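You operate a simulated robot arm through the tools that you are given. There is no shell and no other tool. Be economical: measure what you need, move in short steps, check, and stop when the job is done.

You run a simulated two-armed robot. Do the job below in one go: nothing can be reset, and whatever is moved stays where it is left.

## Task
Screw the orange grease cup home and fit the spare shaft's dust cover.
Fine: cup first; hold the cover stand down while drawing the cover, seat it on the shoulder, swing the retaining clip over. Set down upright: dust cover.

It is judged by the outcome, as a careful person would: the job done as asked, and still so three seconds after it is handed in. It fails if anything else is knocked over, pushed out of place, dropped, spilled or broken. Lids that push on must go on centred and level and be pressed home; caps that screw on are set level and turned clockwise until they are tight.

## Robot
Two 7-joint arms with two-finger parallel grippers on one trunk, on a base that drives. Base frame: it is fixed to the floor where the robot stands at the start and does not move with it; the origin is under the middle of the robot, x ahead of it, y to its left, z up. Lengths are in mm, angles in degrees, forces in N, time in s.
The left shoulder is at the start at [70, 163, 1245], the right one opposite. With the tool pointing down near the work surface each hand reaches from about 380 to 880 mm from the robot's upright axis, wherever it stands, measured 20 degrees to its own side. Places, roughly: grease cup [600, 0, 900]; retaining clip [700, 100, 1000]; shoulder of the spare shaft [700, 0, 900]. Payload 3.43 kg a hand.
Tool frame (each hand has its own): the origin (TCP) lies between the finger pads and is the grasp point; the fingertips stand 34 mm ahead of it; z points along the fingers, y is the line along which they close. The gripper opens to 128 mm. The fingers are 24 mm wide and 12 mm thick; the gripper's body (48 by 130 mm) begins 96 mm behind the TCP.
Orientation is told as [roll, pitch, yaw] about the base's x, y, z axes, in that order, counted from this pose: with the fingers straight down and closing along the base's y, the tool's x points along the base's -x, its y along +y and its z along -z.

## Interface
- The arms move only by the tool play_rows. It takes "left_plan", "right_plan" or both (then of equal length, played together; a hand with none holds still); each is a list of rows, each a list of 3 entries, a list of its own where there are three numbers: the closure, from 0 (fully open) to 1 (shut), then the shift along the tool's x, y, z in mm, then the turn, a rotation vector about the tool's x, y, z in rad. In form: [[grip, [dx, dy, dz], [rx, ry, rz]], ...]. A call has 1 to 12 rows; each row shifts and turns the commanded pose from where the row before left it, along the tool's axes as they then stand. Rows are played at 5 a second. More than 50 mm and 8.6 degrees between two rows, or a gripper value outside its range, and nothing of the call is played. A pose out of reach is approached as far as the arm can. The call stops where the force on the tool passes 40 N (or 10 N more than at its start, if that is more) or the arm is blocked; 0.2 s more then pass. The fingers move at their own pace (about 153 mm/s each) and stop on an object; they squeeze with about 36 N. The grip force told is the motor's: it shows also when the fingers shut on nothing. Time passes only in rows, and 0.2 s behind the last, so rows that do not move let the fingers close. It gives the time, the measured TCP pose, the force on the tool (base axes), the opening and the grip force at its end, in the units of the frame above (readings bear some noise), with the torque about the TCP (base axes, N m) and any sound that the robot's microphone picked up.
- Cameras (640 x 400 px; columns grow to the right, rows downward): "scene" is now at [137.5, 11.4, 1469.5]; the picture's right is [0.14, -0.99, 0.00], its down [-0.61, -0.08, -0.79] and it looks along [0.78, 0.11, -0.62] (base axes); focal length 233 px, centre (320, 200). "left" rides on the left gripper at [76, 11, -160] in its tool frame; the picture's right is [-0.15, 0.99, 0.00], its down [-0.88, -0.13, -0.46] and it looks along [-0.45, -0.07, 0.89] (tool axes); focal length 234 px, centre (320, 200). "right" rides on the right gripper at [76, -11, -160] in its tool frame; the picture's right is [0.15, 0.99, 0.00], its down [-0.88, 0.13, -0.46] and it looks along [-0.45, 0.07, 0.89] (tool axes); focal length 234 px, centre (320, 200). There is no depth. A picture from a camera that has moved, and an enlarged one, comes with that camera's place and axes in the base frame and with its lens.
- get_image(camera): a new picture of that camera. The clock stands still meanwhile.
- lift_body(by): slides the trunk up (or, below 0, down) by that many mm; the arms and the scene camera ride with it, the base frame stays. It gives what a move gives, with no picture.
- steer(legs): drives the robot by 1 to 6 legs, each [ahead, left, turn to the left] in mm, mm and degrees, along the robot's own axes; the way and the turn of a leg run together, so that a leg with both is an arc; at most 1500 mm and 180 degrees a leg. The arms and the cameras ride along, it lands a little off, and it stops where it bumps. It gives what a move gives.
- pan_tilt(pan, tilt): turns the head with the scene camera to pan (to the left, within 86 degrees either way) and tilt (down, from -29 to 69), counted from straight ahead of the robot. It gives what a move gives.
- inspect(camera, box): a new picture of the part [left, top, right, bottom] of that camera's present view, enlarged. The clock stands still meanwhile.
- sign_off(): hands the job in; it is judged then, once.

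Work in short steps. Places have to be worked out from the pictures, the camera data and where the tool is seen: move nearer, look again, correct. Check each grasp and each placing, and mend what went wrong. You have 120 turns and 100 pictures in all, those below and enlarged ones among them. Open the grippers and draw the arms clear of the work before you hand the job in, unless the task says otherwise; then end with one line.

The tools are called after "Call:" by a JSON object that holds its "api" and its "payload". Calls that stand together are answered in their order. play_rows: Moves the arms, as the interface text tells. Its arguments: {"type":"object","properties":{"left_plan":{"type":"array","items":{"type":"array"}},"right_plan":{"type":"array","items":{"type":"array"}}},"required":[]} The other tools are called the same way: lift_body (by) slides the trunk up or down; steer (legs) drives the base; pan_tilt (pan, tilt) turns the head that bears the scene camera; get_image (camera) takes a picture; inspect (camera, box) takes an enlarged picture of a part of a camera's view; sign_off () hands the job in.

At the start:

```text
time: 0.0
left_tcp_pos: [451.2, 261.5, 1315.7]
left_tcp_rot: [-0.1, 0.1, -0.1]
left_force: [0.1, 0.6, 0.3]
left_torque: [0.02, -0.02, 0.03]
left_opening: 127.9
left_finger_force: 0.0
right_tcp_pos: [490.5, -176.2, 1294.6]
right_tcp_rot: [-0.1, -0.1, -0.1]
right_force: [0.0, -0.5, 0.3]
right_torque: [0.0, 0.01, 0.0]
right_opening: 128.1
right_finger_force: 0.1
trunk travel left (down, up): [-725.0, 215.0]
robot x, y, heading: [1.4, 3.5, -0.0]
head pan, tilt: [7.9, 38.2]
```

scene: 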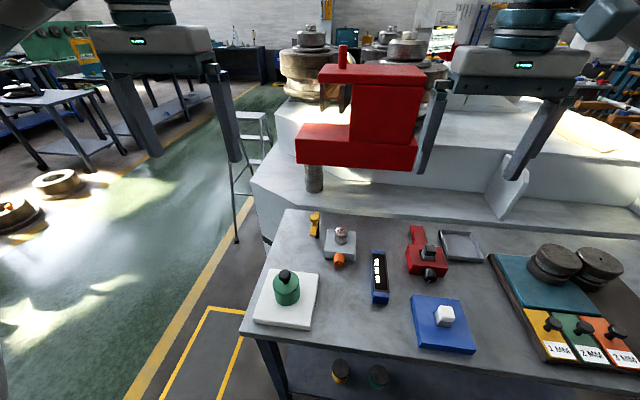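
right: 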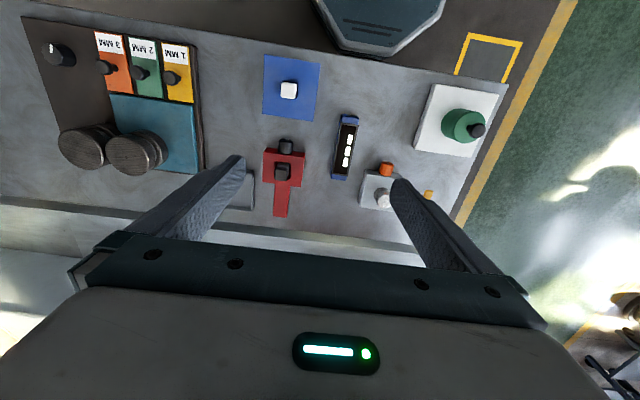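
left: 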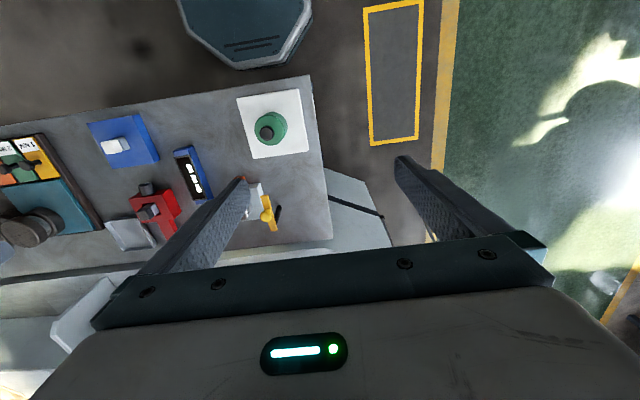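

The table holds a grey block with an orange part, a yellow clip, a green-topped white stand, a blue stand with a white cube and a red device. I'll enlarge the scene to identify each one.

Call:
{"api": "inspect", "payload": {"camera": "scene", "box": [240, 200, 400, 300]}}

Call:
{"api": "inspect", "payload": {"camera": "scene", "box": [360, 210, 520, 360]}}

Call:
{"api": "inspect", "payload": {"camera": "right", "box": [240, 40, 520, 220]}}

Call:
{"api": "inspect", "payload": {"camera": "scene", "box": [240, 255, 400, 355]}}

```text
4.00 times, centred on (320, 250) of scene
camera zoom: at [137.5, 11.4, 1469.5], right [0.14, -0.99, 0.0], down [-0.61, -0.08, -0.79], along [0.78, 0.11, -0.62], focal length 932 px, centre (320, 0)
```

zoom: 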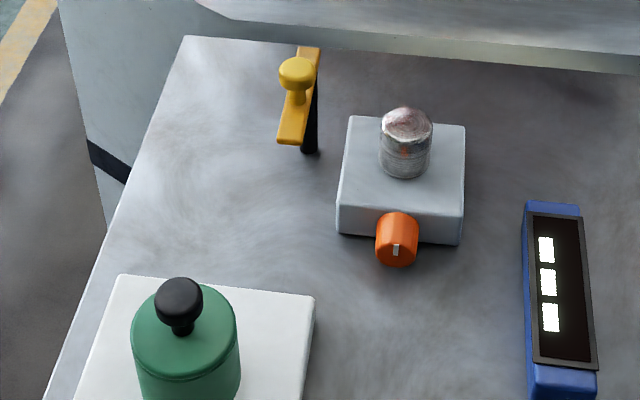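

```text
2.67 times, centred on (440, 285) of scene
camera zoom: at [137.5, 11.4, 1469.5], right [0.14, -0.99, 0.0], down [-0.61, -0.08, -0.79], along [0.78, 0.11, -0.62], focal length 622 px, centre (0, -27)
```

zoom: 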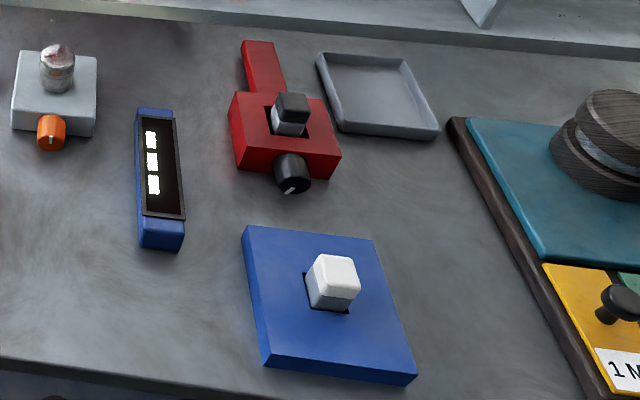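

```text
2.22 times, centred on (380, 130) of right
camera zoom: at [414.6, -187.5, 1453.9], right [-0.15, 0.99, 0.0], down [0.88, 0.13, 0.46], along [0.45, 0.07, -0.89], focal length 520 px, centre (187, 356)
```

zoom: 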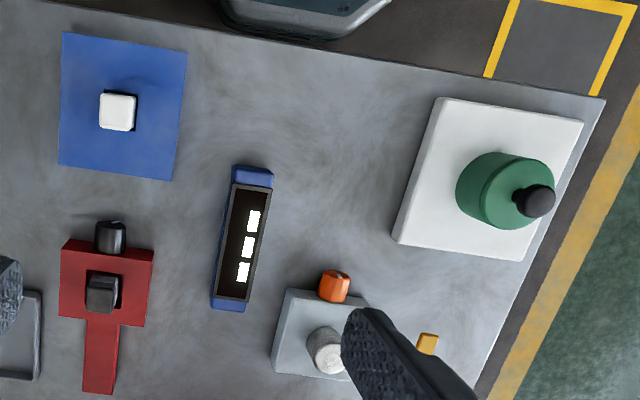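

```text
4.00 times, centred on (320, 305) of scene
camera zoom: at [137.5, 11.4, 1469.5], right [0.14, -0.99, 0.0], down [-0.61, -0.08, -0.79], along [0.78, 0.11, -0.62], focal length 932 px, centre (320, -220)
```

zoom: 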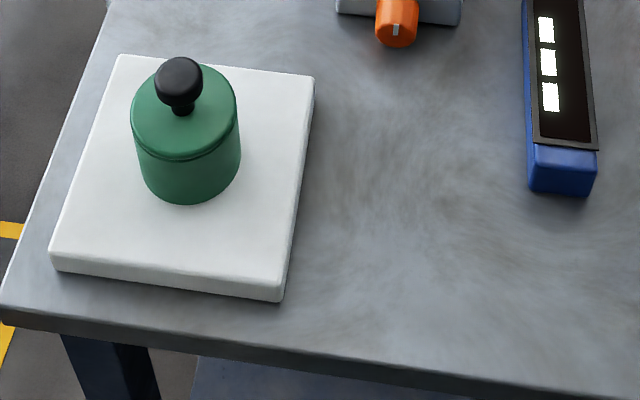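

The grey block carries the shaft stub and has the orange cup on its near face; the yellow swivel clip on its post is to the left. The green cover on the white stand is at about (463,146). I'll bring the left wrist camera nearer to see the shapes.

Call:
{"api": "play_rows", "payload": {"left_plan": [[0, [0, -33, 30], [0, 0, 0]], [0, [0, -33, 30], [0, 0, 0]], [0, [0, -33, 30], [0, 0, 0]], [0, [0, -33, 30], [0, 0, 0]], [0, [0, -33, 30], [0, 0, 0]], [0, [0, -10, 30], [0, 0, 0]]]}}

Call:
{"api": "get_image", "payload": {"camera": "left"}}

```text
time: 1.4
left_tcp_pos: [450.7, 86.7, 1136.4]
left_tcp_rot: [-0.1, -0.1, 0.0]
left_force: [-0.1, 0.5, -0.8]
left_torque: [0.01, -0.02, 0.0]
left_opening: 127.9
left_finger_force: 0.0
right_tcp_pos: [490.8, -175.3, 1295.2]
right_tcp_rot: [-0.1, 0.1, -0.1]
right_force: [-0.4, 0.1, 0.3]
right_torque: [0.01, 0.02, 0.01]
right_opening: 128.0
right_finger_force: 0.0
trunk travel left (down, up): [-725.0, 215.0]
robot x, y, heading: [0.7, -3.1, 0.0]
head pan, tilt: [7.9, 38.2]
```

```text
92 pictures are left
camera left: at [375.2, 98.7, 1298.6], right [0.15, 0.99, 0.0], down [0.88, -0.13, 0.46], along [0.45, -0.07, -0.89], focal length 234 px, centre (320, 200)
```

left: 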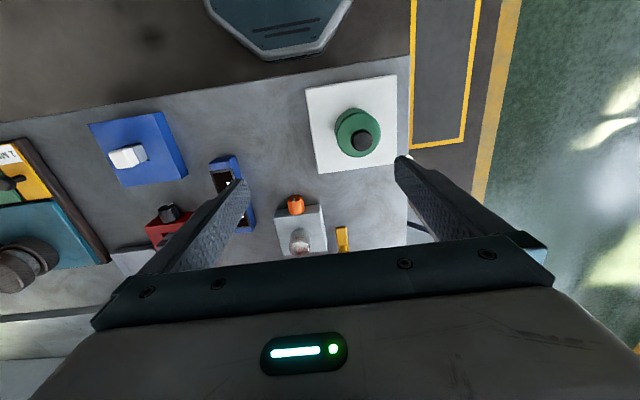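

Call:
{"api": "inspect", "payload": {"camera": "left", "box": [250, 60, 410, 260]}}

```text
2.00 times, centred on (330, 160) of left
camera zoom: at [375.2, 98.7, 1298.6], right [0.15, 0.99, 0.0], down [0.88, -0.13, 0.46], along [0.45, -0.07, -0.89], focal length 468 px, centre (300, 280)
```

zoom: 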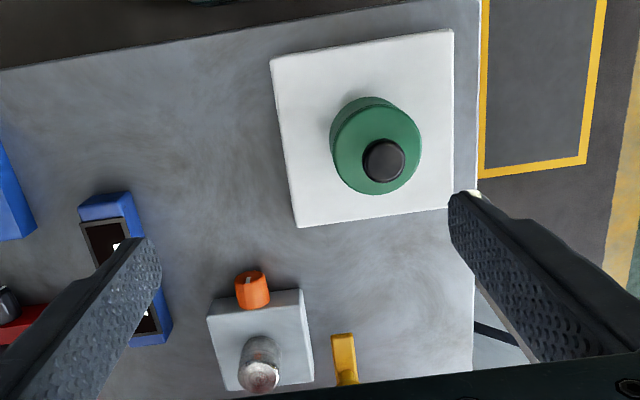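

Parts are aligned with the base axes. I'll tilt the left hand forward and lower to see the cup, block and clip from the side.

Call:
{"api": "play_rows", "payload": {"left_plan": [[0, [-22, -22, 38], [0, 0, 0]], [0, [-22, -22, 38], [0, 0, 0]], [0, [-22, -22, 38], [0, 0, 0]], [0, [-22, -22, 38], [0, 0, 0]], [0, [0, 0, 0], [0, -0.14, 0]], [0, [0, 0, 0], [0, -0.14, 0]], [0, [0, 0, 0], [0, -0.14, 0]], [0, [0, 0, 0], [0, -0.14, 0]], [0, [0, 0, 0], [0, -0.14, 0]]]}}

Call:
{"api": "get_image", "payload": {"camera": "left"}}

```text
time: 3.4
left_tcp_pos: [537.9, -2.7, 984.0]
left_tcp_rot: [-0.1, -40.2, 0.2]
left_force: [0.2, 0.5, -0.3]
left_torque: [0.0, 0.04, 0.01]
left_opening: 128.2
left_finger_force: 0.1
right_tcp_pos: [490.4, -176.5, 1294.9]
right_tcp_rot: [0.0, -0.1, -0.1]
right_force: [-0.4, 1.0, 0.0]
right_torque: [0.01, 0.03, 0.01]
right_opening: 128.3
right_finger_force: 0.1
trunk travel left (down, up): [-725.0, 215.0]
robot x, y, heading: [-0.2, 0.9, -0.0]
head pan, tilt: [7.9, 38.2]
```

```text
90 pictures are left
camera left: at [377.4, 9.8, 1060.4], right [0.11, 0.99, 0.09], down [0.38, -0.13, 0.92], along [0.92, -0.07, -0.39], focal length 234 px, centre (320, 200)
```

left: 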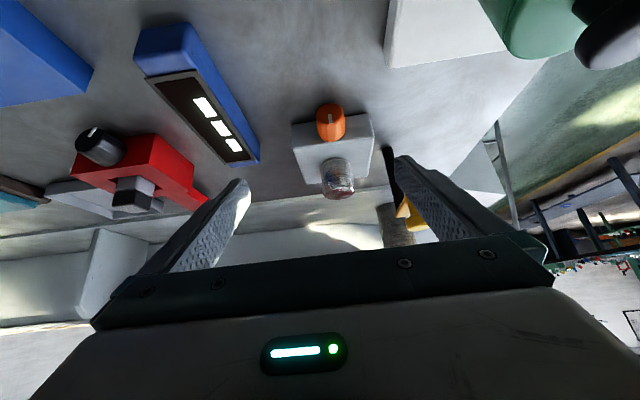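

Call:
{"api": "inspect", "payload": {"camera": "left", "box": [250, 80, 450, 260]}}

```text
2.22 times, centred on (350, 170) of left
camera zoom: at [377.4, 9.8, 1060.4], right [0.11, 0.99, 0.09], down [0.38, -0.13, 0.92], along [0.92, -0.07, -0.39], focal length 520 px, centre (253, 267)
```

zoom: 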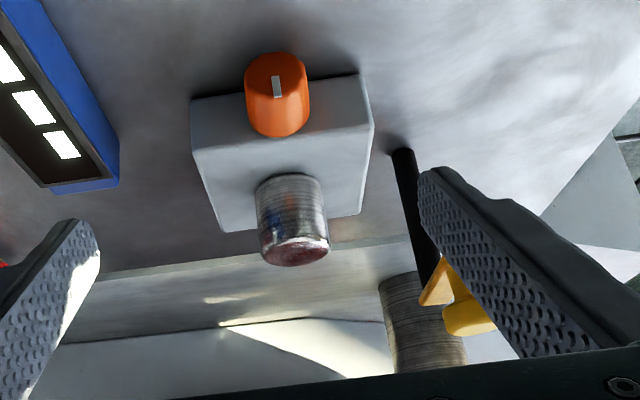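

The cup's axis is horizontal toward the robot. Its face centre is at about (593,16,867) with radius about 16, low over the table, so I'll turn it from above in short roll strokes. I'm levelling the left hand above it to measure better.

Call:
{"api": "play_rows", "payload": {"left_plan": [[0.5, [0, 0, 0], [0, 0.14, 0]], [0.5, [0, 0, 0], [0, 0.14, 0]], [0.5, [0, 0, 0], [0, 0.14, 0]], [0.5, [0, 0, 0], [0, 0.14, 0]], [0.5, [0, 0, 0], [0, 0.141, 0]], [0.5, [-10, 19, 17], [0, 0, 0]], [0.5, [-11, 0, 17], [0, 0, 0]]]}}

Call:
{"api": "get_image", "payload": {"camera": "left"}}

Call:
{"api": "inspect", "payload": {"camera": "left", "box": [220, 100, 420, 240]}}

Call:
{"api": "inspect", "payload": {"camera": "scene", "box": [280, 200, 400, 290]}}

```text
time: 5.0
left_tcp_pos: [559.3, 17.0, 951.1]
left_tcp_rot: [-0.1, 0.1, 0.1]
left_force: [0.4, -0.1, 0.1]
left_torque: [0.0, 0.01, -0.03]
left_opening: 64.0
left_finger_force: 0.1
right_tcp_pos: [491.7, -177.0, 1293.9]
right_tcp_rot: [0.0, 0.0, 0.1]
right_force: [0.0, -0.8, 0.6]
right_torque: [0.0, 0.01, 0.01]
right_opening: 128.2
right_finger_force: 0.0
trunk travel left (down, up): [-725.0, 215.0]
robot x, y, heading: [-0.8, 0.9, -0.1]
head pan, tilt: [7.9, 38.2]
```

```text
88 pictures are left
camera left: at [484.1, 29.5, 1112.7], right [0.15, 0.99, 0.0], down [0.88, -0.13, 0.45], along [0.45, -0.07, -0.89], focal length 234 px, centre (320, 200)
```

left: 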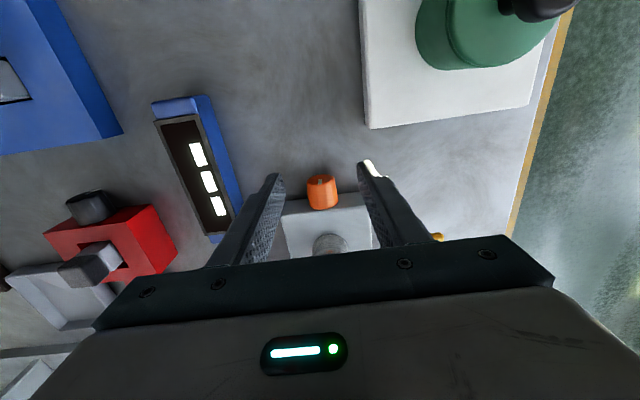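

```text
2.86 times, centred on (320, 170) of left
camera zoom: at [484.1, 29.5, 1112.7], right [0.15, 0.99, 0.0], down [0.88, -0.13, 0.45], along [0.45, -0.07, -0.89], focal length 669 px, centre (320, 286)
```

zoom: 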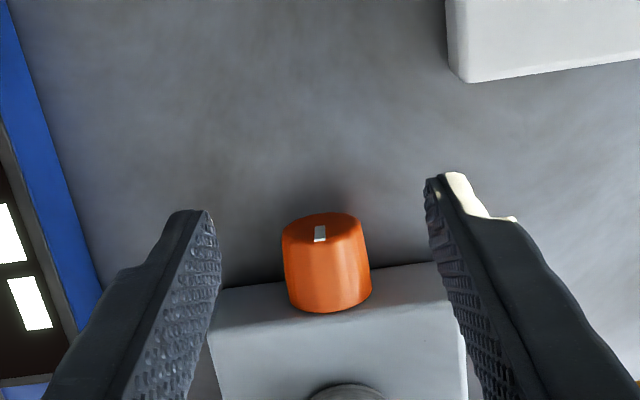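

```text
4.44 times, centred on (340, 245) of scene
camera zoom: at [138.1, 10.7, 1469.4], right [0.14, -0.99, 0.0], down [-0.61, -0.08, -0.79], along [0.78, 0.11, -0.62], focal length 1036 px, centre (231, 0)
```

zoom: 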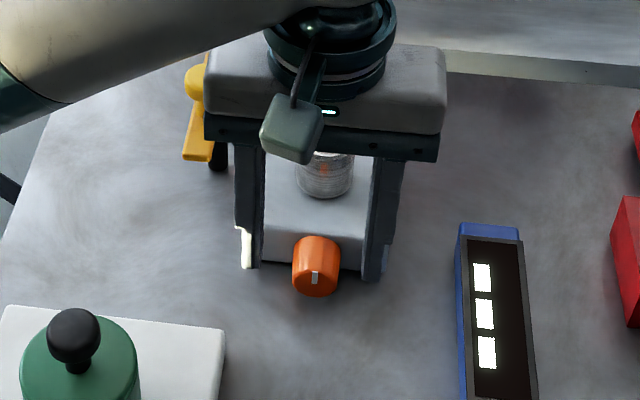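

Refined: block front face at x≈614, y −35 to 64, top 884. The cup spans x 584–612 with its axis at y≈14.5, z≈867. I'll set up the pre-grasp, rolled −16.6° about the cup axis.

Call:
{"api": "play_rows", "payload": {"left_plan": [[0.6, [-18, 10, 4], [0, 0, 0]], [0.672, [-18.7, 10.4, 3.4], [0, 0, 0]], [0.672, [0, 0, 0], [0.145, 0, 0]], [0.672, [0, 0, 0], [0.145, 0, 0]], [0.672, [0, 0, 0], [0, 0, 0]]]}}

Call:
{"api": "inspect", "payload": {"camera": "left", "box": [220, 100, 420, 240]}}

Call:
{"api": "inspect", "payload": {"camera": "scene", "box": [260, 200, 420, 300]}}

```text
time: 6.2
left_tcp_pos: [596.3, 36.9, 941.9]
left_tcp_rot: [-16.6, 0.1, 0.0]
left_force: [0.4, -0.2, -0.4]
left_torque: [0.02, -0.02, -0.01]
left_opening: 42.1
left_finger_force: 0.1
right_tcp_pos: [491.7, -177.2, 1294.4]
right_tcp_rot: [0.1, -0.1, 0.0]
right_force: [0.6, 0.0, 0.7]
right_torque: [0.03, 0.0, 0.01]
right_opening: 127.5
right_finger_force: 0.0
trunk travel left (down, up): [-725.0, 215.0]
robot x, y, heading: [2.2, 2.5, 0.2]
head pan, tilt: [7.9, 38.2]
```

```text
2.86 times, centred on (320, 170) of left
camera zoom: at [520.6, 95.0, 1094.7], right [0.15, 0.95, -0.28], down [0.88, 0.01, 0.47], along [0.45, -0.32, -0.83], focal length 669 px, centre (320, 286)
```

zoom: 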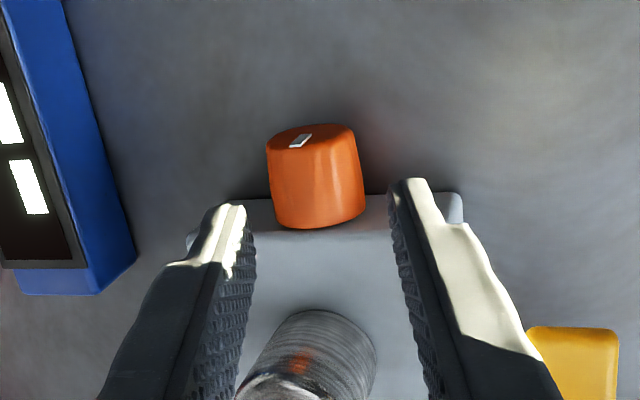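

```text
4.00 times, centred on (340, 250) of scene
camera zoom: at [137.8, 10.2, 1469.4], right [0.14, -0.99, 0.0], down [-0.61, -0.08, -0.79], along [0.78, 0.11, -0.62], focal length 932 px, centre (240, 0)
```

zoom: 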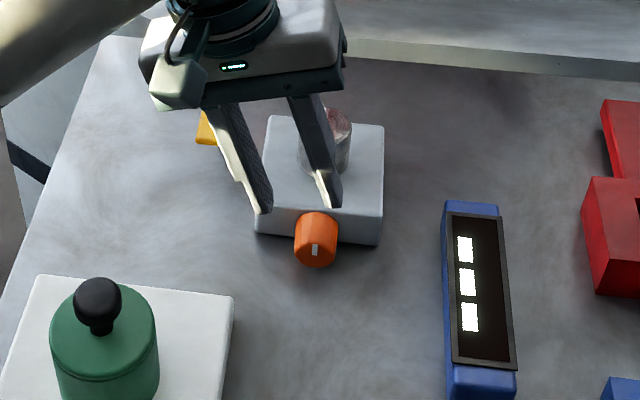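

Cup and finger gap line up (expected pixel 321,174; cup centre about 317,175). I'm descending along the tool axis, then closing.

Call:
{"api": "play_rows", "payload": {"left_plan": [[0.672, [0, 0, 16], [0, 0, 0]], [0.672, [0, 0, 16], [0, 0, 0]], [0.672, [0, 0, 10], [0, 0, 0]], [0.672, [0, 0, 6], [0, 0, 0]]]}}

Call:
{"api": "inspect", "payload": {"camera": "left", "box": [220, 100, 420, 240]}}

Call:
{"api": "inspect", "payload": {"camera": "scene", "box": [260, 220, 380, 300]}}

```text
time: 7.2
left_tcp_pos: [596.2, 24.3, 896.6]
left_tcp_rot: [-16.8, 0.1, 0.0]
left_force: [-0.4, 0.9, -0.2]
left_torque: [-0.01, -0.01, 0.03]
left_opening: 41.9
left_finger_force: 0.1
right_tcp_pos: [490.6, -177.4, 1295.3]
right_tcp_rot: [-0.1, 0.0, -0.1]
right_force: [0.1, 0.1, -0.1]
right_torque: [0.02, -0.02, 0.0]
right_opening: 127.9
right_finger_force: 0.0
trunk travel left (down, up): [-725.0, 215.0]
robot x, y, heading: [-0.6, 2.4, 0.2]
head pan, tilt: [7.9, 38.2]
```

```text
2.86 times, centred on (320, 170) of left
camera zoom: at [521.1, 81.7, 1048.3], right [0.15, 0.95, -0.28], down [0.88, 0.01, 0.47], along [0.45, -0.32, -0.83], focal length 669 px, centre (320, 286)
```

zoom: 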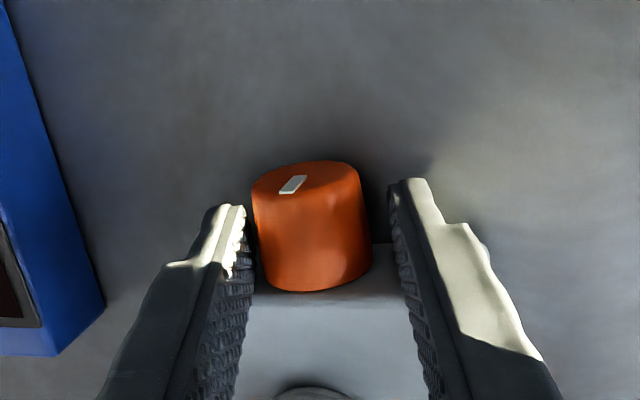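

```text
5.00 times, centred on (320, 260) of scene
camera zoom: at [137.9, 11.0, 1469.4], right [0.14, -0.99, 0.0], down [-0.61, -0.08, -0.79], along [0.78, 0.11, -0.62], focal length 1165 px, centre (320, -100)
```

zoom: 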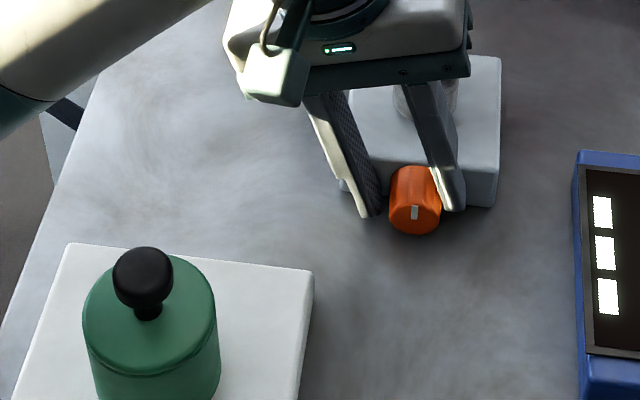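

The cup is between the fingers, about 1.5 mm toward −y. I'll centre, go 2 mm deeper and close.

Call:
{"api": "play_rows", "payload": {"left_plan": [[0.672, [0, -1.5, 2], [0, 0, 0]], [0.9, [0, 0, 0], [0, 0, 0]], [0.9, [0, 0, 0], [0, 0, 0]]]}}

```text
time: 8.0
left_tcp_pos: [595.4, 21.6, 896.1]
left_tcp_rot: [-16.7, 0.2, 0.0]
left_force: [-0.6, 1.1, 1.3]
left_torque: [0.06, -0.01, -0.14]
left_opening: 33.2
left_finger_force: 45.0
right_tcp_pos: [489.8, -175.6, 1295.0]
right_tcp_rot: [0.0, 0.0, 0.0]
right_force: [0.3, 0.8, -0.4]
right_torque: [0.0, 0.02, 0.03]
right_opening: 128.1
right_finger_force: 0.2
trunk travel left (down, up): [-725.0, 215.0]
robot x, y, heading: [1.0, 1.1, -0.2]
head pan, tilt: [7.9, 38.2]
```

Grip is solid at 33.2 mm. Now turning clockwise about the cup axis in 0.1 rad rows.

Call:
{"api": "play_rows", "payload": {"left_plan": [[0.9, [0, -2.895, 0.145], [-0.1, 0, 0]], [0.9, [0, -2.895, 0.145], [-0.1, 0, 0]], [0.9, [0, -2.895, 0.145], [-0.1, 0, 0]], [0.9, [0, -2.895, 0.145], [-0.1, 0, 0]], [0.9, [0, -2.895, 0.145], [-0.1, 0, 0]], [0.9, [0, -2.895, 0.145], [-0.1, 0, 0]]]}}

Call:
{"api": "inspect", "payload": {"camera": "scene", "box": [260, 220, 380, 300]}}

```text
time: 9.4
left_tcp_pos: [596.8, 6.9, 895.4]
left_tcp_rot: [17.7, 0.0, 0.2]
left_force: [0.5, 10.3, -0.3]
left_torque: [0.23, 0.7, 0.06]
left_opening: 32.9
left_finger_force: 45.3
right_tcp_pos: [491.4, -174.9, 1294.7]
right_tcp_rot: [0.0, 0.0, 0.0]
right_force: [0.4, -0.4, 0.0]
right_torque: [-0.01, 0.0, 0.01]
right_opening: 127.9
right_finger_force: 0.0
trunk travel left (down, up): [-725.0, 215.0]
robot x, y, heading: [3.7, 0.7, 0.1]
head pan, tilt: [7.9, 38.2]
```

```text
5.00 times, centred on (320, 260) of scene
camera zoom: at [137.7, 12.3, 1469.4], right [0.14, -0.99, 0.0], down [-0.61, -0.09, -0.79], along [0.78, 0.11, -0.62], focal length 1165 px, centre (320, -100)
```

zoom: 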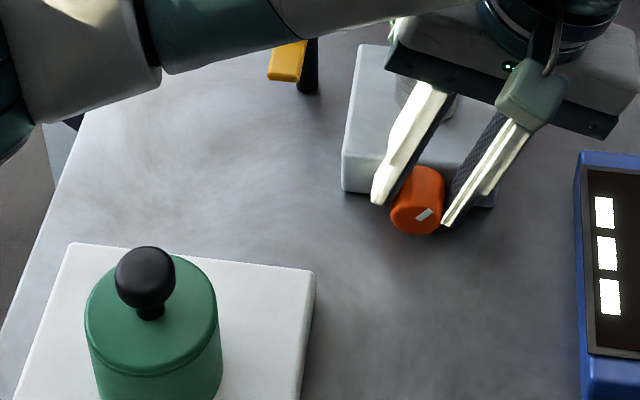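

The cup follows, the mark turning clockwise with little resistance. I'm releasing, backing out, swinging back, regripping and turning again.

Call:
{"api": "play_rows", "payload": {"left_plan": [[0.672, [0, 0, 0], [0, 0, 0]], [0.672, [0, 0, 0], [0, 0, 0]], [0.672, [0, 0, -22], [0, 0, 0]], [0.672, [0, 0, -22], [0, 0, 0]], [0.672, [0, 8.86, 0.53], [0.12, 0, 0]], [0.672, [0, 8.86, 0.53], [0.12, 0, 0]], [0.672, [0, 8.86, 0.53], [0.12, 0, 0]], [0.672, [0, 8.86, 0.53], [0.12, 0, 0]], [0.672, [0, 8.86, 0.53], [0.12, 0, 0]], [0.672, [0, 0, 22], [0, 0, 0]], [0.672, [0, 0, 22], [0, 0, 0]], [0.672, [0, 0, 0], [0, 0, 0]]]}}

Call:
{"api": "inspect", "payload": {"camera": "scene", "box": [260, 220, 380, 300]}}

```text
time: 12.0
left_tcp_pos: [596.3, 23.9, 894.4]
left_tcp_rot: [-16.7, 0.1, 0.0]
left_force: [-2.5, 0.8, 0.8]
left_torque: [-0.05, 0.02, 0.0]
left_opening: 42.3
left_finger_force: 0.4
right_tcp_pos: [490.9, -176.4, 1295.4]
right_tcp_rot: [-0.1, -0.1, 0.0]
right_force: [0.6, 0.8, -0.1]
right_torque: [-0.01, -0.03, 0.0]
right_opening: 128.1
right_finger_force: 0.1
trunk travel left (down, up): [-725.0, 215.0]
robot x, y, heading: [1.1, 1.0, 0.0]
head pan, tilt: [7.9, 38.2]
```

```text
5.00 times, centred on (320, 260) of scene
camera zoom: at [136.5, 11.6, 1469.5], right [0.14, -0.99, 0.0], down [-0.61, -0.08, -0.79], along [0.78, 0.11, -0.62], focal length 1165 px, centre (320, -100)
```

zoom: 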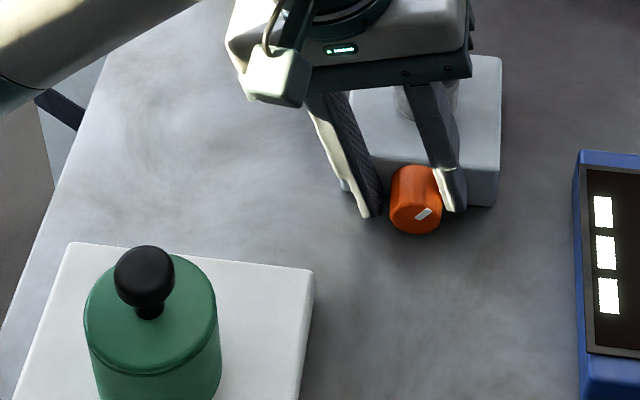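

The mark held. Regripping and taking a second stroke.

Call:
{"api": "play_rows", "payload": {"left_plan": [[0.672, [1, -1.5, 0], [0, 0, 0]], [0.9, [0, 0, 0], [0, 0, 0]], [0.9, [0, 0, 0], [0, 0, 0]], [0.9, [0, -2.895, 0.145], [-0.1, 0, 0]], [0.9, [0, -2.895, 0.145], [-0.1, 0, 0]], [0.9, [0, -2.895, 0.145], [-0.1, 0, 0]], [0.9, [0, -2.895, 0.145], [-0.1, 0, 0]], [0.9, [0, -2.895, 0.145], [-0.1, 0, 0]], [0.9, [0, -2.895, 0.145], [-0.1, 0, 0]]]}}

Call:
{"api": "inspect", "payload": {"camera": "scene", "box": [260, 220, 380, 300]}}

```text
time: 14.0
left_tcp_pos: [595.9, 6.7, 895.3]
left_tcp_rot: [17.8, 0.3, 0.1]
left_force: [9.6, 13.4, -8.7]
left_torque: [0.26, -0.93, -0.13]
left_opening: 33.2
left_finger_force: 45.0
right_tcp_pos: [493.0, -174.2, 1293.6]
right_tcp_rot: [0.0, 0.1, -0.1]
right_force: [-0.3, -0.7, -0.4]
right_torque: [0.02, 0.01, -0.02]
right_opening: 128.1
right_finger_force: 0.0
trunk travel left (down, up): [-725.0, 215.0]
robot x, y, heading: [1.9, 0.3, -0.1]
head pan, tilt: [7.9, 38.2]
```

```text
5.00 times, centred on (320, 260) of scene
camera zoom: at [139.7, 12.8, 1469.1], right [0.14, -0.99, 0.0], down [-0.61, -0.09, -0.78], along [0.78, 0.11, -0.62], focal length 1165 px, centre (320, -100)
```

zoom: 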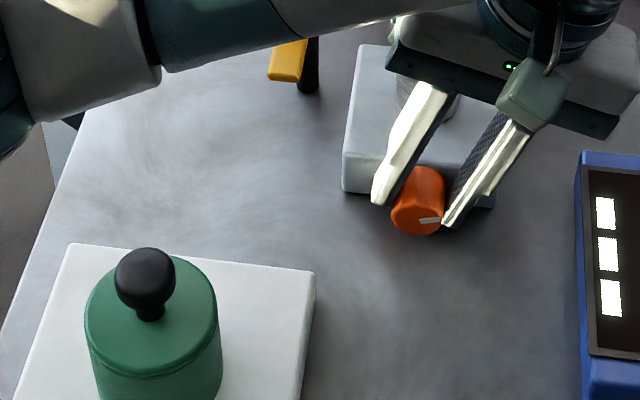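

The mark is now at about 75° clockwise and still turning freely. Next release, swing back and a third stroke in two calls.

Call:
{"api": "play_rows", "payload": {"left_plan": [[0.672, [0, 0, 0], [0, 0, 0]], [0.672, [0, 0, 0], [0, 0, 0]], [0.672, [0, 0, -22], [0, 0, 0]], [0.672, [0, 0, -22], [0, 0, 0]], [0.672, [0, 8.86, 0.53], [0.12, 0, 0]], [0.672, [0, 8.86, 0.53], [0.12, 0, 0]], [0.672, [0, 8.86, 0.53], [0.12, 0, 0]], [0.672, [0, 8.86, 0.53], [0.12, 0, 0]], [0.672, [0, 8.86, 0.53], [0.12, 0, 0]], [0.672, [0, 0, 22], [0, 0, 0]], [0.672, [0, 0, 22], [0, 0, 0]], [0.672, [0, 0, 0], [0, 0, 0]]]}}

Call:
{"api": "play_rows", "payload": {"left_plan": [[0.672, [0, -1, 0], [0, 0, 0]], [0.9, [0, 0, 0], [0, 0, 0]], [0.9, [0, 0, 0], [0, 0, 0]], [0.9, [0, -2.895, 0.145], [-0.1, 0, 0]], [0.9, [0, -2.895, 0.145], [-0.1, 0, 0]], [0.9, [0, -2.895, 0.145], [-0.1, 0, 0]], [0.9, [0, -2.895, 0.145], [-0.1, 0, 0]], [0.9, [0, -2.895, 0.145], [-0.1, 0, 0]], [0.9, [0, -2.895, 0.145], [-0.1, 0, 0]]]}}

Call:
{"api": "inspect", "payload": {"camera": "scene", "box": [260, 220, 380, 300]}}

```text
time: 16.6
left_tcp_pos: [595.1, 21.0, 897.4]
left_tcp_rot: [-16.8, 0.1, 0.0]
left_force: [0.9, -0.1, -0.4]
left_torque: [-0.01, -0.02, 0.0]
left_opening: 42.3
left_finger_force: 0.1
right_tcp_pos: [490.6, -175.7, 1294.0]
right_tcp_rot: [0.1, 0.0, 0.0]
right_force: [-0.2, 0.5, -0.1]
right_torque: [-0.01, 0.0, -0.02]
right_opening: 128.0
right_finger_force: 0.2
trunk travel left (down, up): [-725.0, 215.0]
robot x, y, heading: [0.3, -1.6, -0.1]
head pan, tilt: [7.9, 38.2]
```

```text
time: 18.6
left_tcp_pos: [595.8, 7.0, 896.6]
left_tcp_rot: [17.7, 0.2, 0.0]
left_force: [-4.8, 14.9, -6.1]
left_torque: [0.36, 0.36, 0.15]
left_opening: 33.2
left_finger_force: 44.7
right_tcp_pos: [490.4, -174.2, 1294.8]
right_tcp_rot: [0.1, 0.0, 0.0]
right_force: [0.3, 0.2, 0.5]
right_torque: [-0.02, -0.02, 0.01]
right_opening: 128.0
right_finger_force: 0.1
trunk travel left (down, up): [-725.0, 215.0]
robot x, y, heading: [-1.8, 4.6, 0.0]
head pan, tilt: [7.9, 38.2]
```

```text
5.00 times, centred on (320, 260) of scene
camera zoom: at [137.5, 12.8, 1469.4], right [0.14, -0.99, 0.0], down [-0.61, -0.09, -0.79], along [0.78, 0.11, -0.62], focal length 1165 px, centre (320, -100)
```

zoom: 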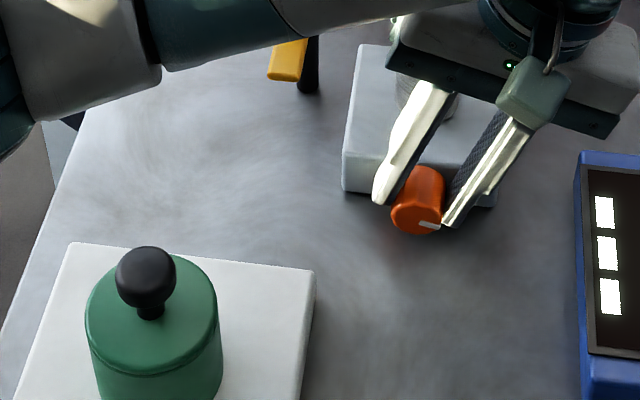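

The mark is at about 105°, and the torque about the cup is still near zero. Continuing strokes.

Call:
{"api": "play_rows", "payload": {"left_plan": [[0.672, [0, 0, 0], [0, 0, 0]], [0.672, [0, 0, 0], [0, 0, 0]], [0.672, [0, 0, -22], [0, 0, 0]], [0.672, [0, 0, -22], [0, 0, 0]], [0.672, [0, 8.86, 0.53], [0.12, 0, 0]], [0.672, [0, 8.86, 0.53], [0.12, 0, 0]], [0.672, [0, 8.86, 0.53], [0.12, 0, 0]], [0.672, [0, 8.86, 0.53], [0.12, 0, 0]], [0.672, [0, 8.86, 0.53], [0.12, 0, 0]], [0.672, [0, 0, 22], [0, 0, 0]], [0.672, [0, 0, 22], [0, 0, 0]], [0.672, [0, 0, 0], [0, 0, 0]]]}}

Call:
{"api": "play_rows", "payload": {"left_plan": [[0.672, [0, 0, 0], [0, 0, 0]], [0.9, [0, 0, 0], [0, 0, 0]], [0.9, [0, 0, 0], [0, 0, 0]], [0.9, [0, -2.895, 0.145], [-0.1, 0, 0]], [0.9, [0, -2.895, 0.145], [-0.1, 0, 0]], [0.9, [0, -2.895, 0.145], [-0.1, 0, 0]], [0.9, [0, -2.895, 0.145], [-0.1, 0, 0]], [0.9, [0, -2.895, 0.145], [-0.1, 0, 0]], [0.9, [0, -2.895, 0.145], [-0.1, 0, 0]]]}}

Call:
{"api": "inspect", "payload": {"camera": "scene", "box": [260, 220, 380, 300]}}

```text
time: 21.2
left_tcp_pos: [596.2, 22.1, 897.2]
left_tcp_rot: [-16.7, 0.0, 0.0]
left_force: [0.2, -1.0, 0.3]
left_torque: [0.03, 0.01, 0.03]
left_opening: 42.0
left_finger_force: 0.0
right_tcp_pos: [490.9, -176.0, 1296.2]
right_tcp_rot: [0.0, 0.0, 0.0]
right_force: [0.5, -0.9, 0.0]
right_torque: [-0.01, -0.01, 0.01]
right_opening: 127.9
right_finger_force: 0.1
trunk travel left (down, up): [-725.0, 215.0]
robot x, y, heading: [-0.2, 3.4, 0.2]
head pan, tilt: [7.9, 38.2]
```

```text
time: 23.2
left_tcp_pos: [595.2, 6.5, 896.8]
left_tcp_rot: [17.7, 0.2, 0.1]
left_force: [3.1, 8.0, -5.0]
left_torque: [0.17, -0.33, -0.28]
left_opening: 33.2
left_finger_force: 45.1
right_tcp_pos: [492.1, -175.1, 1294.2]
right_tcp_rot: [0.0, 0.0, 0.0]
right_force: [-0.1, 0.1, -0.6]
right_torque: [0.01, -0.01, 0.02]
right_opening: 128.0
right_finger_force: 0.0
trunk travel left (down, up): [-725.0, 215.0]
robot x, y, heading: [-1.4, -3.6, 0.0]
head pan, tilt: [7.9, 38.2]
```

```text
5.00 times, centred on (320, 260) of scene
camera zoom: at [138.2, 11.7, 1469.3], right [0.14, -0.99, 0.0], down [-0.61, -0.09, -0.78], along [0.78, 0.11, -0.62], focal length 1165 px, centre (320, -100)
```

zoom: 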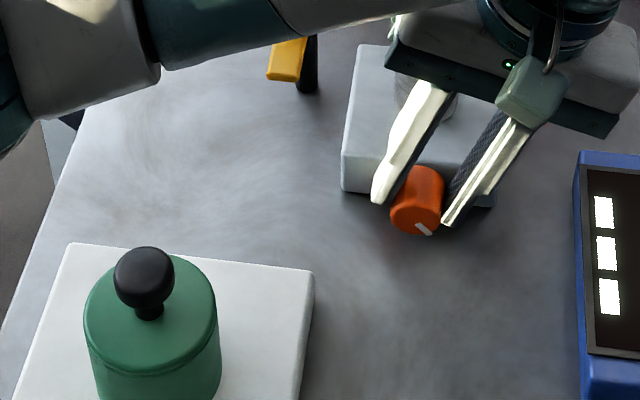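

About 140° now, still moving. Two more strokes follow before the next look.

Call:
{"api": "play_rows", "payload": {"left_plan": [[0.672, [0, 0, 0], [0, 0, 0]], [0.672, [0, 0, 0], [0, 0, 0]], [0.672, [0, 0, -22], [0, 0, 0]], [0.672, [0, 0, -22], [0, 0, 0]], [0.672, [0, 8.86, 0.53], [0.12, 0, 0]], [0.672, [0, 8.86, 0.53], [0.12, 0, 0]], [0.672, [0, 8.86, 0.53], [0.12, 0, 0]], [0.672, [0, 8.86, 0.53], [0.12, 0, 0]], [0.672, [0, 8.86, 0.53], [0.12, 0, 0]], [0.672, [0, 0, 22], [0, 0, 0]], [0.672, [0, 0, 22], [0, 0, 0]], [0.672, [0, 0, 0], [0, 0, 0]]]}}

Call:
{"api": "play_rows", "payload": {"left_plan": [[0.672, [0, 0, 0], [0, 0, 0]], [0.9, [0, 0, 0], [0, 0, 0]], [0.9, [0, 0, 0], [0, 0, 0]], [0.9, [0, -2.895, 0.145], [-0.1, 0, 0]], [0.9, [0, -2.895, 0.145], [-0.1, 0, 0]], [0.9, [0, -2.895, 0.145], [-0.1, 0, 0]], [0.9, [0, -2.895, 0.145], [-0.1, 0, 0]], [0.9, [0, -2.895, 0.145], [-0.1, 0, 0]], [0.9, [0, -2.895, 0.145], [-0.1, 0, 0]]]}}

Call:
{"api": "play_rows", "payload": {"left_plan": [[0.672, [0, 0, 0], [0, 0, 0]], [0.672, [0, 0, 0], [0, 0, 0]], [0.672, [0, 0, -22], [0, 0, 0]], [0.672, [0, 0, -22], [0, 0, 0]], [0.672, [0, 8.86, 0.53], [0.12, 0, 0]], [0.672, [0, 8.86, 0.53], [0.12, 0, 0]], [0.672, [0, 8.86, 0.53], [0.12, 0, 0]], [0.672, [0, 8.86, 0.53], [0.12, 0, 0]], [0.672, [0, 8.86, 0.53], [0.12, 0, 0]], [0.672, [0, 0, 22], [0, 0, 0]], [0.672, [0, 0, 22], [0, 0, 0]], [0.672, [0, 0, 0], [0, 0, 0]]]}}

Call:
{"api": "inspect", "payload": {"camera": "scene", "box": [260, 220, 380, 300]}}

Call:
{"api": "inspect", "payload": {"camera": "left", "box": [220, 100, 420, 240]}}

```text
time: 25.8
left_tcp_pos: [594.5, 23.5, 897.5]
left_tcp_rot: [-16.8, 0.1, 0.1]
left_force: [0.9, 0.2, -0.3]
left_torque: [0.0, 0.01, 0.01]
left_opening: 42.1
left_finger_force: 0.1
right_tcp_pos: [490.0, -175.8, 1295.4]
right_tcp_rot: [0.0, 0.0, 0.1]
right_force: [1.0, 0.0, -0.3]
right_torque: [-0.01, 0.02, -0.02]
right_opening: 127.9
right_finger_force: 0.0
trunk travel left (down, up): [-725.0, 215.0]
robot x, y, heading: [-0.5, -0.3, 0.2]
head pan, tilt: [7.9, 38.2]
```

```text
time: 27.8
left_tcp_pos: [594.1, 5.4, 897.9]
left_tcp_rot: [17.8, 0.2, 0.0]
left_force: [4.1, 3.1, 1.7]
left_torque: [0.11, -0.1, -0.23]
left_opening: 33.4
left_finger_force: 44.2
right_tcp_pos: [490.3, -175.9, 1294.4]
right_tcp_rot: [0.1, 0.0, 0.0]
right_force: [0.2, 0.1, -0.2]
right_torque: [0.02, 0.0, 0.03]
right_opening: 128.3
right_finger_force: 0.0
trunk travel left (down, up): [-725.0, 215.0]
robot x, y, heading: [1.5, 3.2, 0.0]
head pan, tilt: [7.9, 38.2]
```

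```text
time: 30.4
left_tcp_pos: [596.4, 22.6, 898.1]
left_tcp_rot: [-16.8, 0.0, 0.0]
left_force: [-1.0, 0.8, -0.5]
left_torque: [0.0, 0.0, 0.03]
left_opening: 42.2
left_finger_force: 0.1
right_tcp_pos: [490.0, -176.7, 1294.5]
right_tcp_rot: [-0.1, 0.1, -0.1]
right_force: [0.3, 0.2, -0.7]
right_torque: [0.01, 0.02, 0.01]
right_opening: 128.0
right_finger_force: 0.1
trunk travel left (down, up): [-725.0, 215.0]
robot x, y, heading: [2.6, -1.0, 0.2]
head pan, tilt: [7.9, 38.2]
```

```text
5.00 times, centred on (320, 260) of scene
camera zoom: at [137.3, 11.6, 1469.5], right [0.14, -0.99, 0.0], down [-0.61, -0.08, -0.79], along [0.78, 0.11, -0.62], focal length 1165 px, centre (320, -100)
```

zoom: 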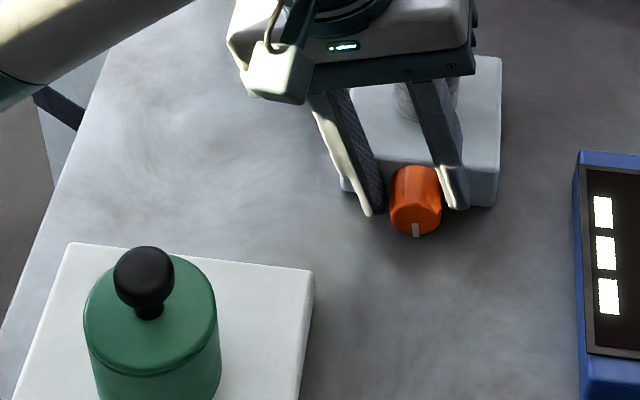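

```text
2.86 times, centred on (320, 170) of left
camera zoom: at [520.5, 79.9, 1050.7], right [0.15, 0.95, -0.29], down [0.88, 0.01, 0.47], along [0.45, -0.32, -0.83], focal length 669 px, centre (320, 286)
```

zoom: 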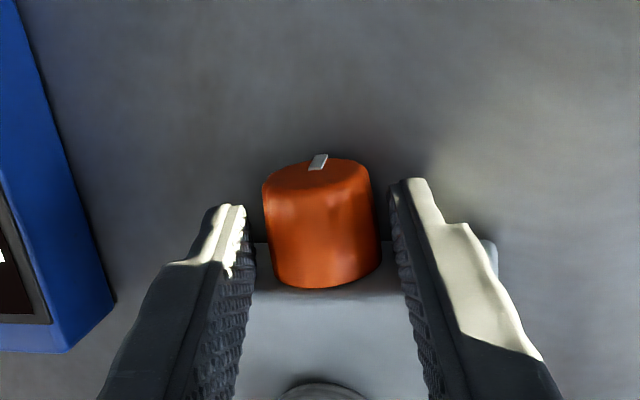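

About 180°, centred. I'll deepen 2 mm and continue with more strokes.

Call:
{"api": "play_rows", "payload": {"left_plan": [[0.672, [0, 0.5, 2.5], [0, 0, 0]], [0.9, [0, 0, 0], [0, 0, 0]], [0.9, [0, 0, 0], [0, 0, 0]], [0.9, [0, -2.895, 0.145], [-0.1, 0, 0]], [0.9, [0, -2.895, 0.145], [-0.1, 0, 0]], [0.9, [0, -2.895, 0.145], [-0.1, 0, 0]], [0.9, [0, -2.895, 0.145], [-0.1, 0, 0]], [0.9, [0, -2.895, 0.145], [-0.1, 0, 0]], [0.9, [0, -2.895, 0.145], [-0.1, 0, 0]]]}}

Call:
{"api": "play_rows", "payload": {"left_plan": [[0.672, [0, 0, 0], [0, 0, 0]], [0.672, [0, 0, 0], [0, 0, 0]], [0.672, [0, 0, -22], [0, 0, 0]], [0.672, [0, 0, -22], [0, 0, 0]], [0.672, [0, 8.86, 0.53], [0.12, 0, 0]], [0.672, [0, 8.86, 0.53], [0.12, 0, 0]], [0.672, [0, 8.86, 0.53], [0.12, 0, 0]], [0.672, [0, 8.86, 0.53], [0.12, 0, 0]], [0.672, [0, 8.86, 0.53], [0.12, 0, 0]], [0.672, [0, 0, 22], [0, 0, 0]], [0.672, [0, 0, 22], [0, 0, 0]], [0.672, [0, 0, 0], [0, 0, 0]]]}}

Call:
{"api": "play_rows", "payload": {"left_plan": [[0.672, [0, 0, 0.5], [0, 0, 0]], [0.9, [0, 0, 0], [0, 0, 0]], [0.9, [0, 0, 0], [0, 0, 0]], [0.9, [0, -2.895, 0.145], [-0.1, 0, 0]], [0.9, [0, -2.895, 0.145], [-0.1, 0, 0]], [0.9, [0, -2.895, 0.145], [-0.1, 0, 0]], [0.9, [0, -2.895, 0.145], [-0.1, 0, 0]], [0.9, [0, -2.895, 0.145], [-0.1, 0, 0]], [0.9, [0, -2.895, 0.145], [-0.1, 0, 0]]]}}

Call:
{"api": "inspect", "payload": {"camera": "scene", "box": [260, 220, 380, 300]}}

```text
time: 32.4
left_tcp_pos: [595.4, 6.9, 895.4]
left_tcp_rot: [17.8, -0.1, 0.0]
left_force: [9.1, 1.2, 8.2]
left_torque: [0.12, 0.43, -0.07]
left_opening: 33.0
left_finger_force: 45.0
right_tcp_pos: [491.4, -176.9, 1295.1]
right_tcp_rot: [0.1, 0.0, 0.0]
right_force: [-0.2, -0.8, 0.4]
right_torque: [-0.01, 0.0, 0.0]
right_opening: 128.4
right_finger_force: 0.2
trunk travel left (down, up): [-725.0, 215.0]
robot x, y, heading: [-3.7, -0.2, -0.2]
head pan, tilt: [7.9, 38.2]
```

```text
time: 35.0
left_tcp_pos: [594.3, 25.4, 896.0]
left_tcp_rot: [-16.8, 0.1, 0.0]
left_force: [-1.3, -0.6, 0.2]
left_torque: [0.0, 0.01, 0.01]
left_opening: 42.2
left_finger_force: 0.1
right_tcp_pos: [490.4, -176.2, 1295.6]
right_tcp_rot: [0.0, 0.0, 0.0]
right_force: [0.3, 0.2, 0.6]
right_torque: [-0.01, 0.02, -0.01]
right_opening: 128.0
right_finger_force: 0.0
trunk travel left (down, up): [-725.0, 215.0]
robot x, y, heading: [-0.2, 1.1, -0.2]
head pan, tilt: [7.9, 38.2]
```

```text
time: 37.0
left_tcp_pos: [594.7, 7.0, 897.1]
left_tcp_rot: [17.7, 0.1, 0.0]
left_force: [-6.8, -4.0, -1.9]
left_torque: [-0.6, 0.21, -0.14]
left_opening: 33.3
left_finger_force: 44.6
right_tcp_pos: [489.2, -177.4, 1295.1]
right_tcp_rot: [0.1, 0.0, -0.1]
right_force: [-0.2, -0.4, -0.1]
right_torque: [0.01, 0.0, -0.02]
right_opening: 128.2
right_finger_force: 0.0
trunk travel left (down, up): [-725.0, 215.0]
robot x, y, heading: [-3.1, -1.4, -0.1]
head pan, tilt: [7.9, 38.2]
```

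```text
5.00 times, centred on (320, 260) of scene
camera zoom: at [136.3, 10.0, 1469.5], right [0.14, -0.99, 0.0], down [-0.61, -0.08, -0.79], along [0.78, 0.11, -0.62], focal length 1165 px, centre (320, -100)
```

zoom: 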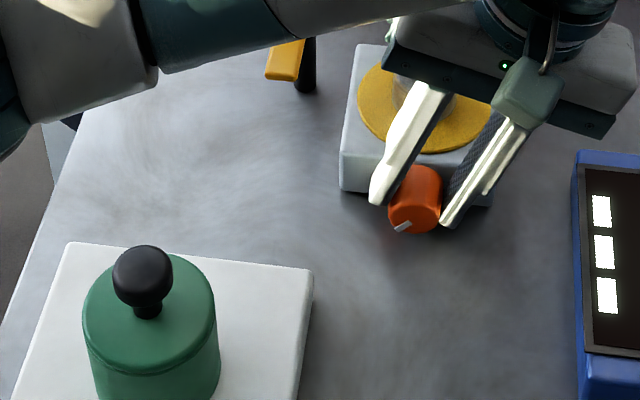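

A yellow ring (grease) has appeared round the shaft and the cup now resists at about −0.5 N·m, so it's coming up tight. One more small nudge to confirm, then I'll release.

Call:
{"api": "play_rows", "payload": {"left_plan": [[0.9, [0, -2.895, 0.145], [-0.1, 0, 0]], [0.9, [0, 0, 0], [0, 0, 0]]]}}

Call:
{"api": "inspect", "payload": {"camera": "scene", "box": [260, 220, 380, 300]}}

```text
time: 37.6
left_tcp_pos: [594.5, 3.7, 895.5]
left_tcp_rot: [23.3, 0.2, 0.0]
left_force: [-8.4, -4.4, -2.3]
left_torque: [-0.07, 0.49, 0.54]
left_opening: 33.1
left_finger_force: 44.8
right_tcp_pos: [489.6, -175.3, 1293.7]
right_tcp_rot: [0.0, 0.0, 0.0]
right_force: [0.4, 0.5, 0.8]
right_torque: [-0.02, 0.0, -0.02]
right_opening: 128.3
right_finger_force: 0.0
trunk travel left (down, up): [-725.0, 215.0]
robot x, y, heading: [-2.8, -5.0, 0.1]
head pan, tilt: [7.9, 38.2]
```

```text
5.00 times, centred on (320, 260) of scene
camera zoom: at [136.6, 11.7, 1469.5], right [0.14, -0.99, 0.0], down [-0.61, -0.08, -0.79], along [0.78, 0.11, -0.62], focal length 1165 px, centre (320, -100)
```

zoom: 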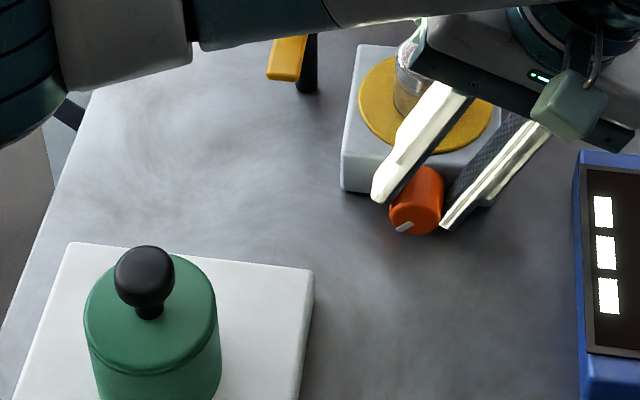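

The mark didn't move in the last nudge. I'll do a confirmation stroke to be sure it is really tight.

Call:
{"api": "play_rows", "payload": {"left_plan": [[0.69, [0, 0, -1], [0, 0, 0]], [0.672, [0, 0, -1], [0, 0, 0]], [0.672, [0, 0, -22], [0, 0, 0]], [0.672, [0, 0, -20], [0, 0, 0]], [0.672, [0, 8.86, 0.53], [0.12, 0, 0]], [0.672, [0, 8.86, 0.53], [0.12, 0, 0]], [0.672, [0, 8.86, 0.53], [0.12, 0, 0]], [0.672, [0, 8.86, 0.53], [0.12, 0, 0]], [0.672, [0, 8.86, 0.53], [0.12, 0, 0]], [0.672, [0, 0, 22], [0, 0, 0]], [0.672, [0, 0, 23], [0, 0, 0]], [0.672, [0, 0, 0], [0, 0, 0]]]}}

Call:
{"api": "inspect", "payload": {"camera": "scene", "box": [260, 220, 380, 300]}}

Call:
{"api": "play_rows", "payload": {"left_plan": [[0.672, [0, 0, 0.5], [0, 0, 0]], [0.9, [0, 0, 0], [0, 0, 0]], [0.9, [0, 0, 0], [0, 0, 0]], [0.9, [0, -2.895, 0.145], [-0.1, 0, 0]], [0.9, [0, -2.895, 0.145], [-0.1, 0, 0]], [0.9, [0, -2.895, 0.145], [-0.1, 0, 0]], [0.9, [0, -2.895, 0.145], [-0.1, 0, 0]]]}}

Call:
{"api": "inspect", "payload": {"camera": "scene", "box": [260, 220, 380, 300]}}

```text
time: 40.2
left_tcp_pos: [594.4, 22.9, 895.6]
left_tcp_rot: [-11.1, 0.1, 0.0]
left_force: [-1.2, 0.6, 0.7]
left_torque: [0.04, 0.0, 0.02]
left_opening: 42.2
left_finger_force: 0.0
right_tcp_pos: [490.2, -175.1, 1294.6]
right_tcp_rot: [0.0, 0.1, 0.1]
right_force: [0.4, -0.6, -1.1]
right_torque: [0.03, 0.0, -0.01]
right_opening: 128.2
right_finger_force: 0.1
trunk travel left (down, up): [-725.0, 215.0]
robot x, y, heading: [-0.6, -0.5, -0.2]
head pan, tilt: [7.9, 38.2]
```

```text
5.00 times, centred on (320, 260) of scene
camera zoom: at [137.3, 11.5, 1469.5], right [0.14, -0.99, 0.0], down [-0.61, -0.08, -0.79], along [0.78, 0.11, -0.62], focal length 1165 px, centre (320, -100)
```

zoom: 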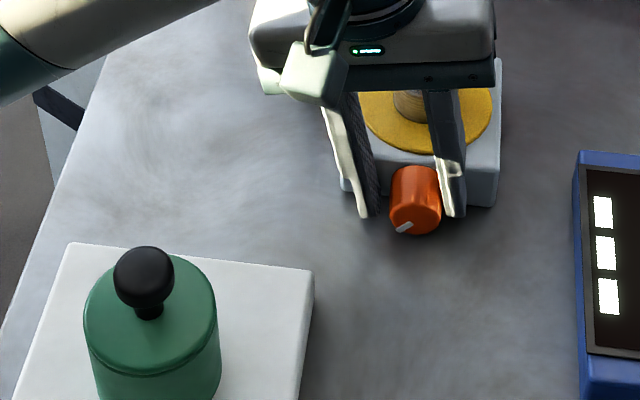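

```text
time: 41.8
left_tcp_pos: [594.0, 9.9, 895.0]
left_tcp_rot: [12.0, 0.2, 0.0]
left_force: [-3.0, -5.1, 0.4]
left_torque: [-0.77, 0.34, 0.0]
left_opening: 33.2
left_finger_force: 45.0
right_tcp_pos: [490.4, -177.2, 1294.7]
right_tcp_rot: [0.0, 0.0, -0.1]
right_force: [-0.7, -0.7, -0.4]
right_torque: [-0.01, 0.01, 0.04]
right_opening: 127.9
right_finger_force: 0.1
trunk travel left (down, up): [-725.0, 215.0]
robot x, y, heading: [-0.8, 1.1, -0.1]
head pan, tilt: [7.9, 38.2]
```

```text
5.00 times, centred on (320, 260) of scene
camera zoom: at [136.9, 10.0, 1469.4], right [0.14, -0.99, 0.0], down [-0.61, -0.08, -0.79], along [0.78, 0.11, -0.62], focal length 1165 px, centre (320, -100)
```

zoom: 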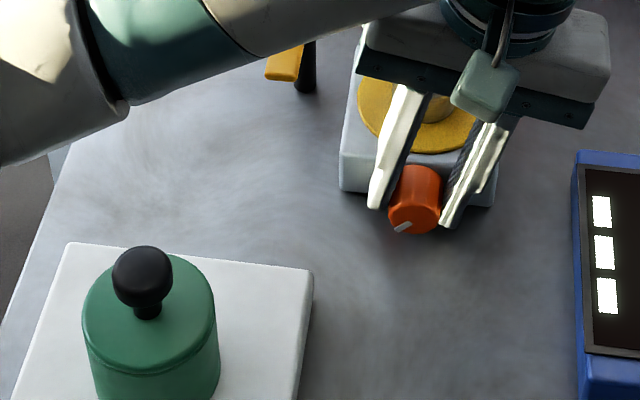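

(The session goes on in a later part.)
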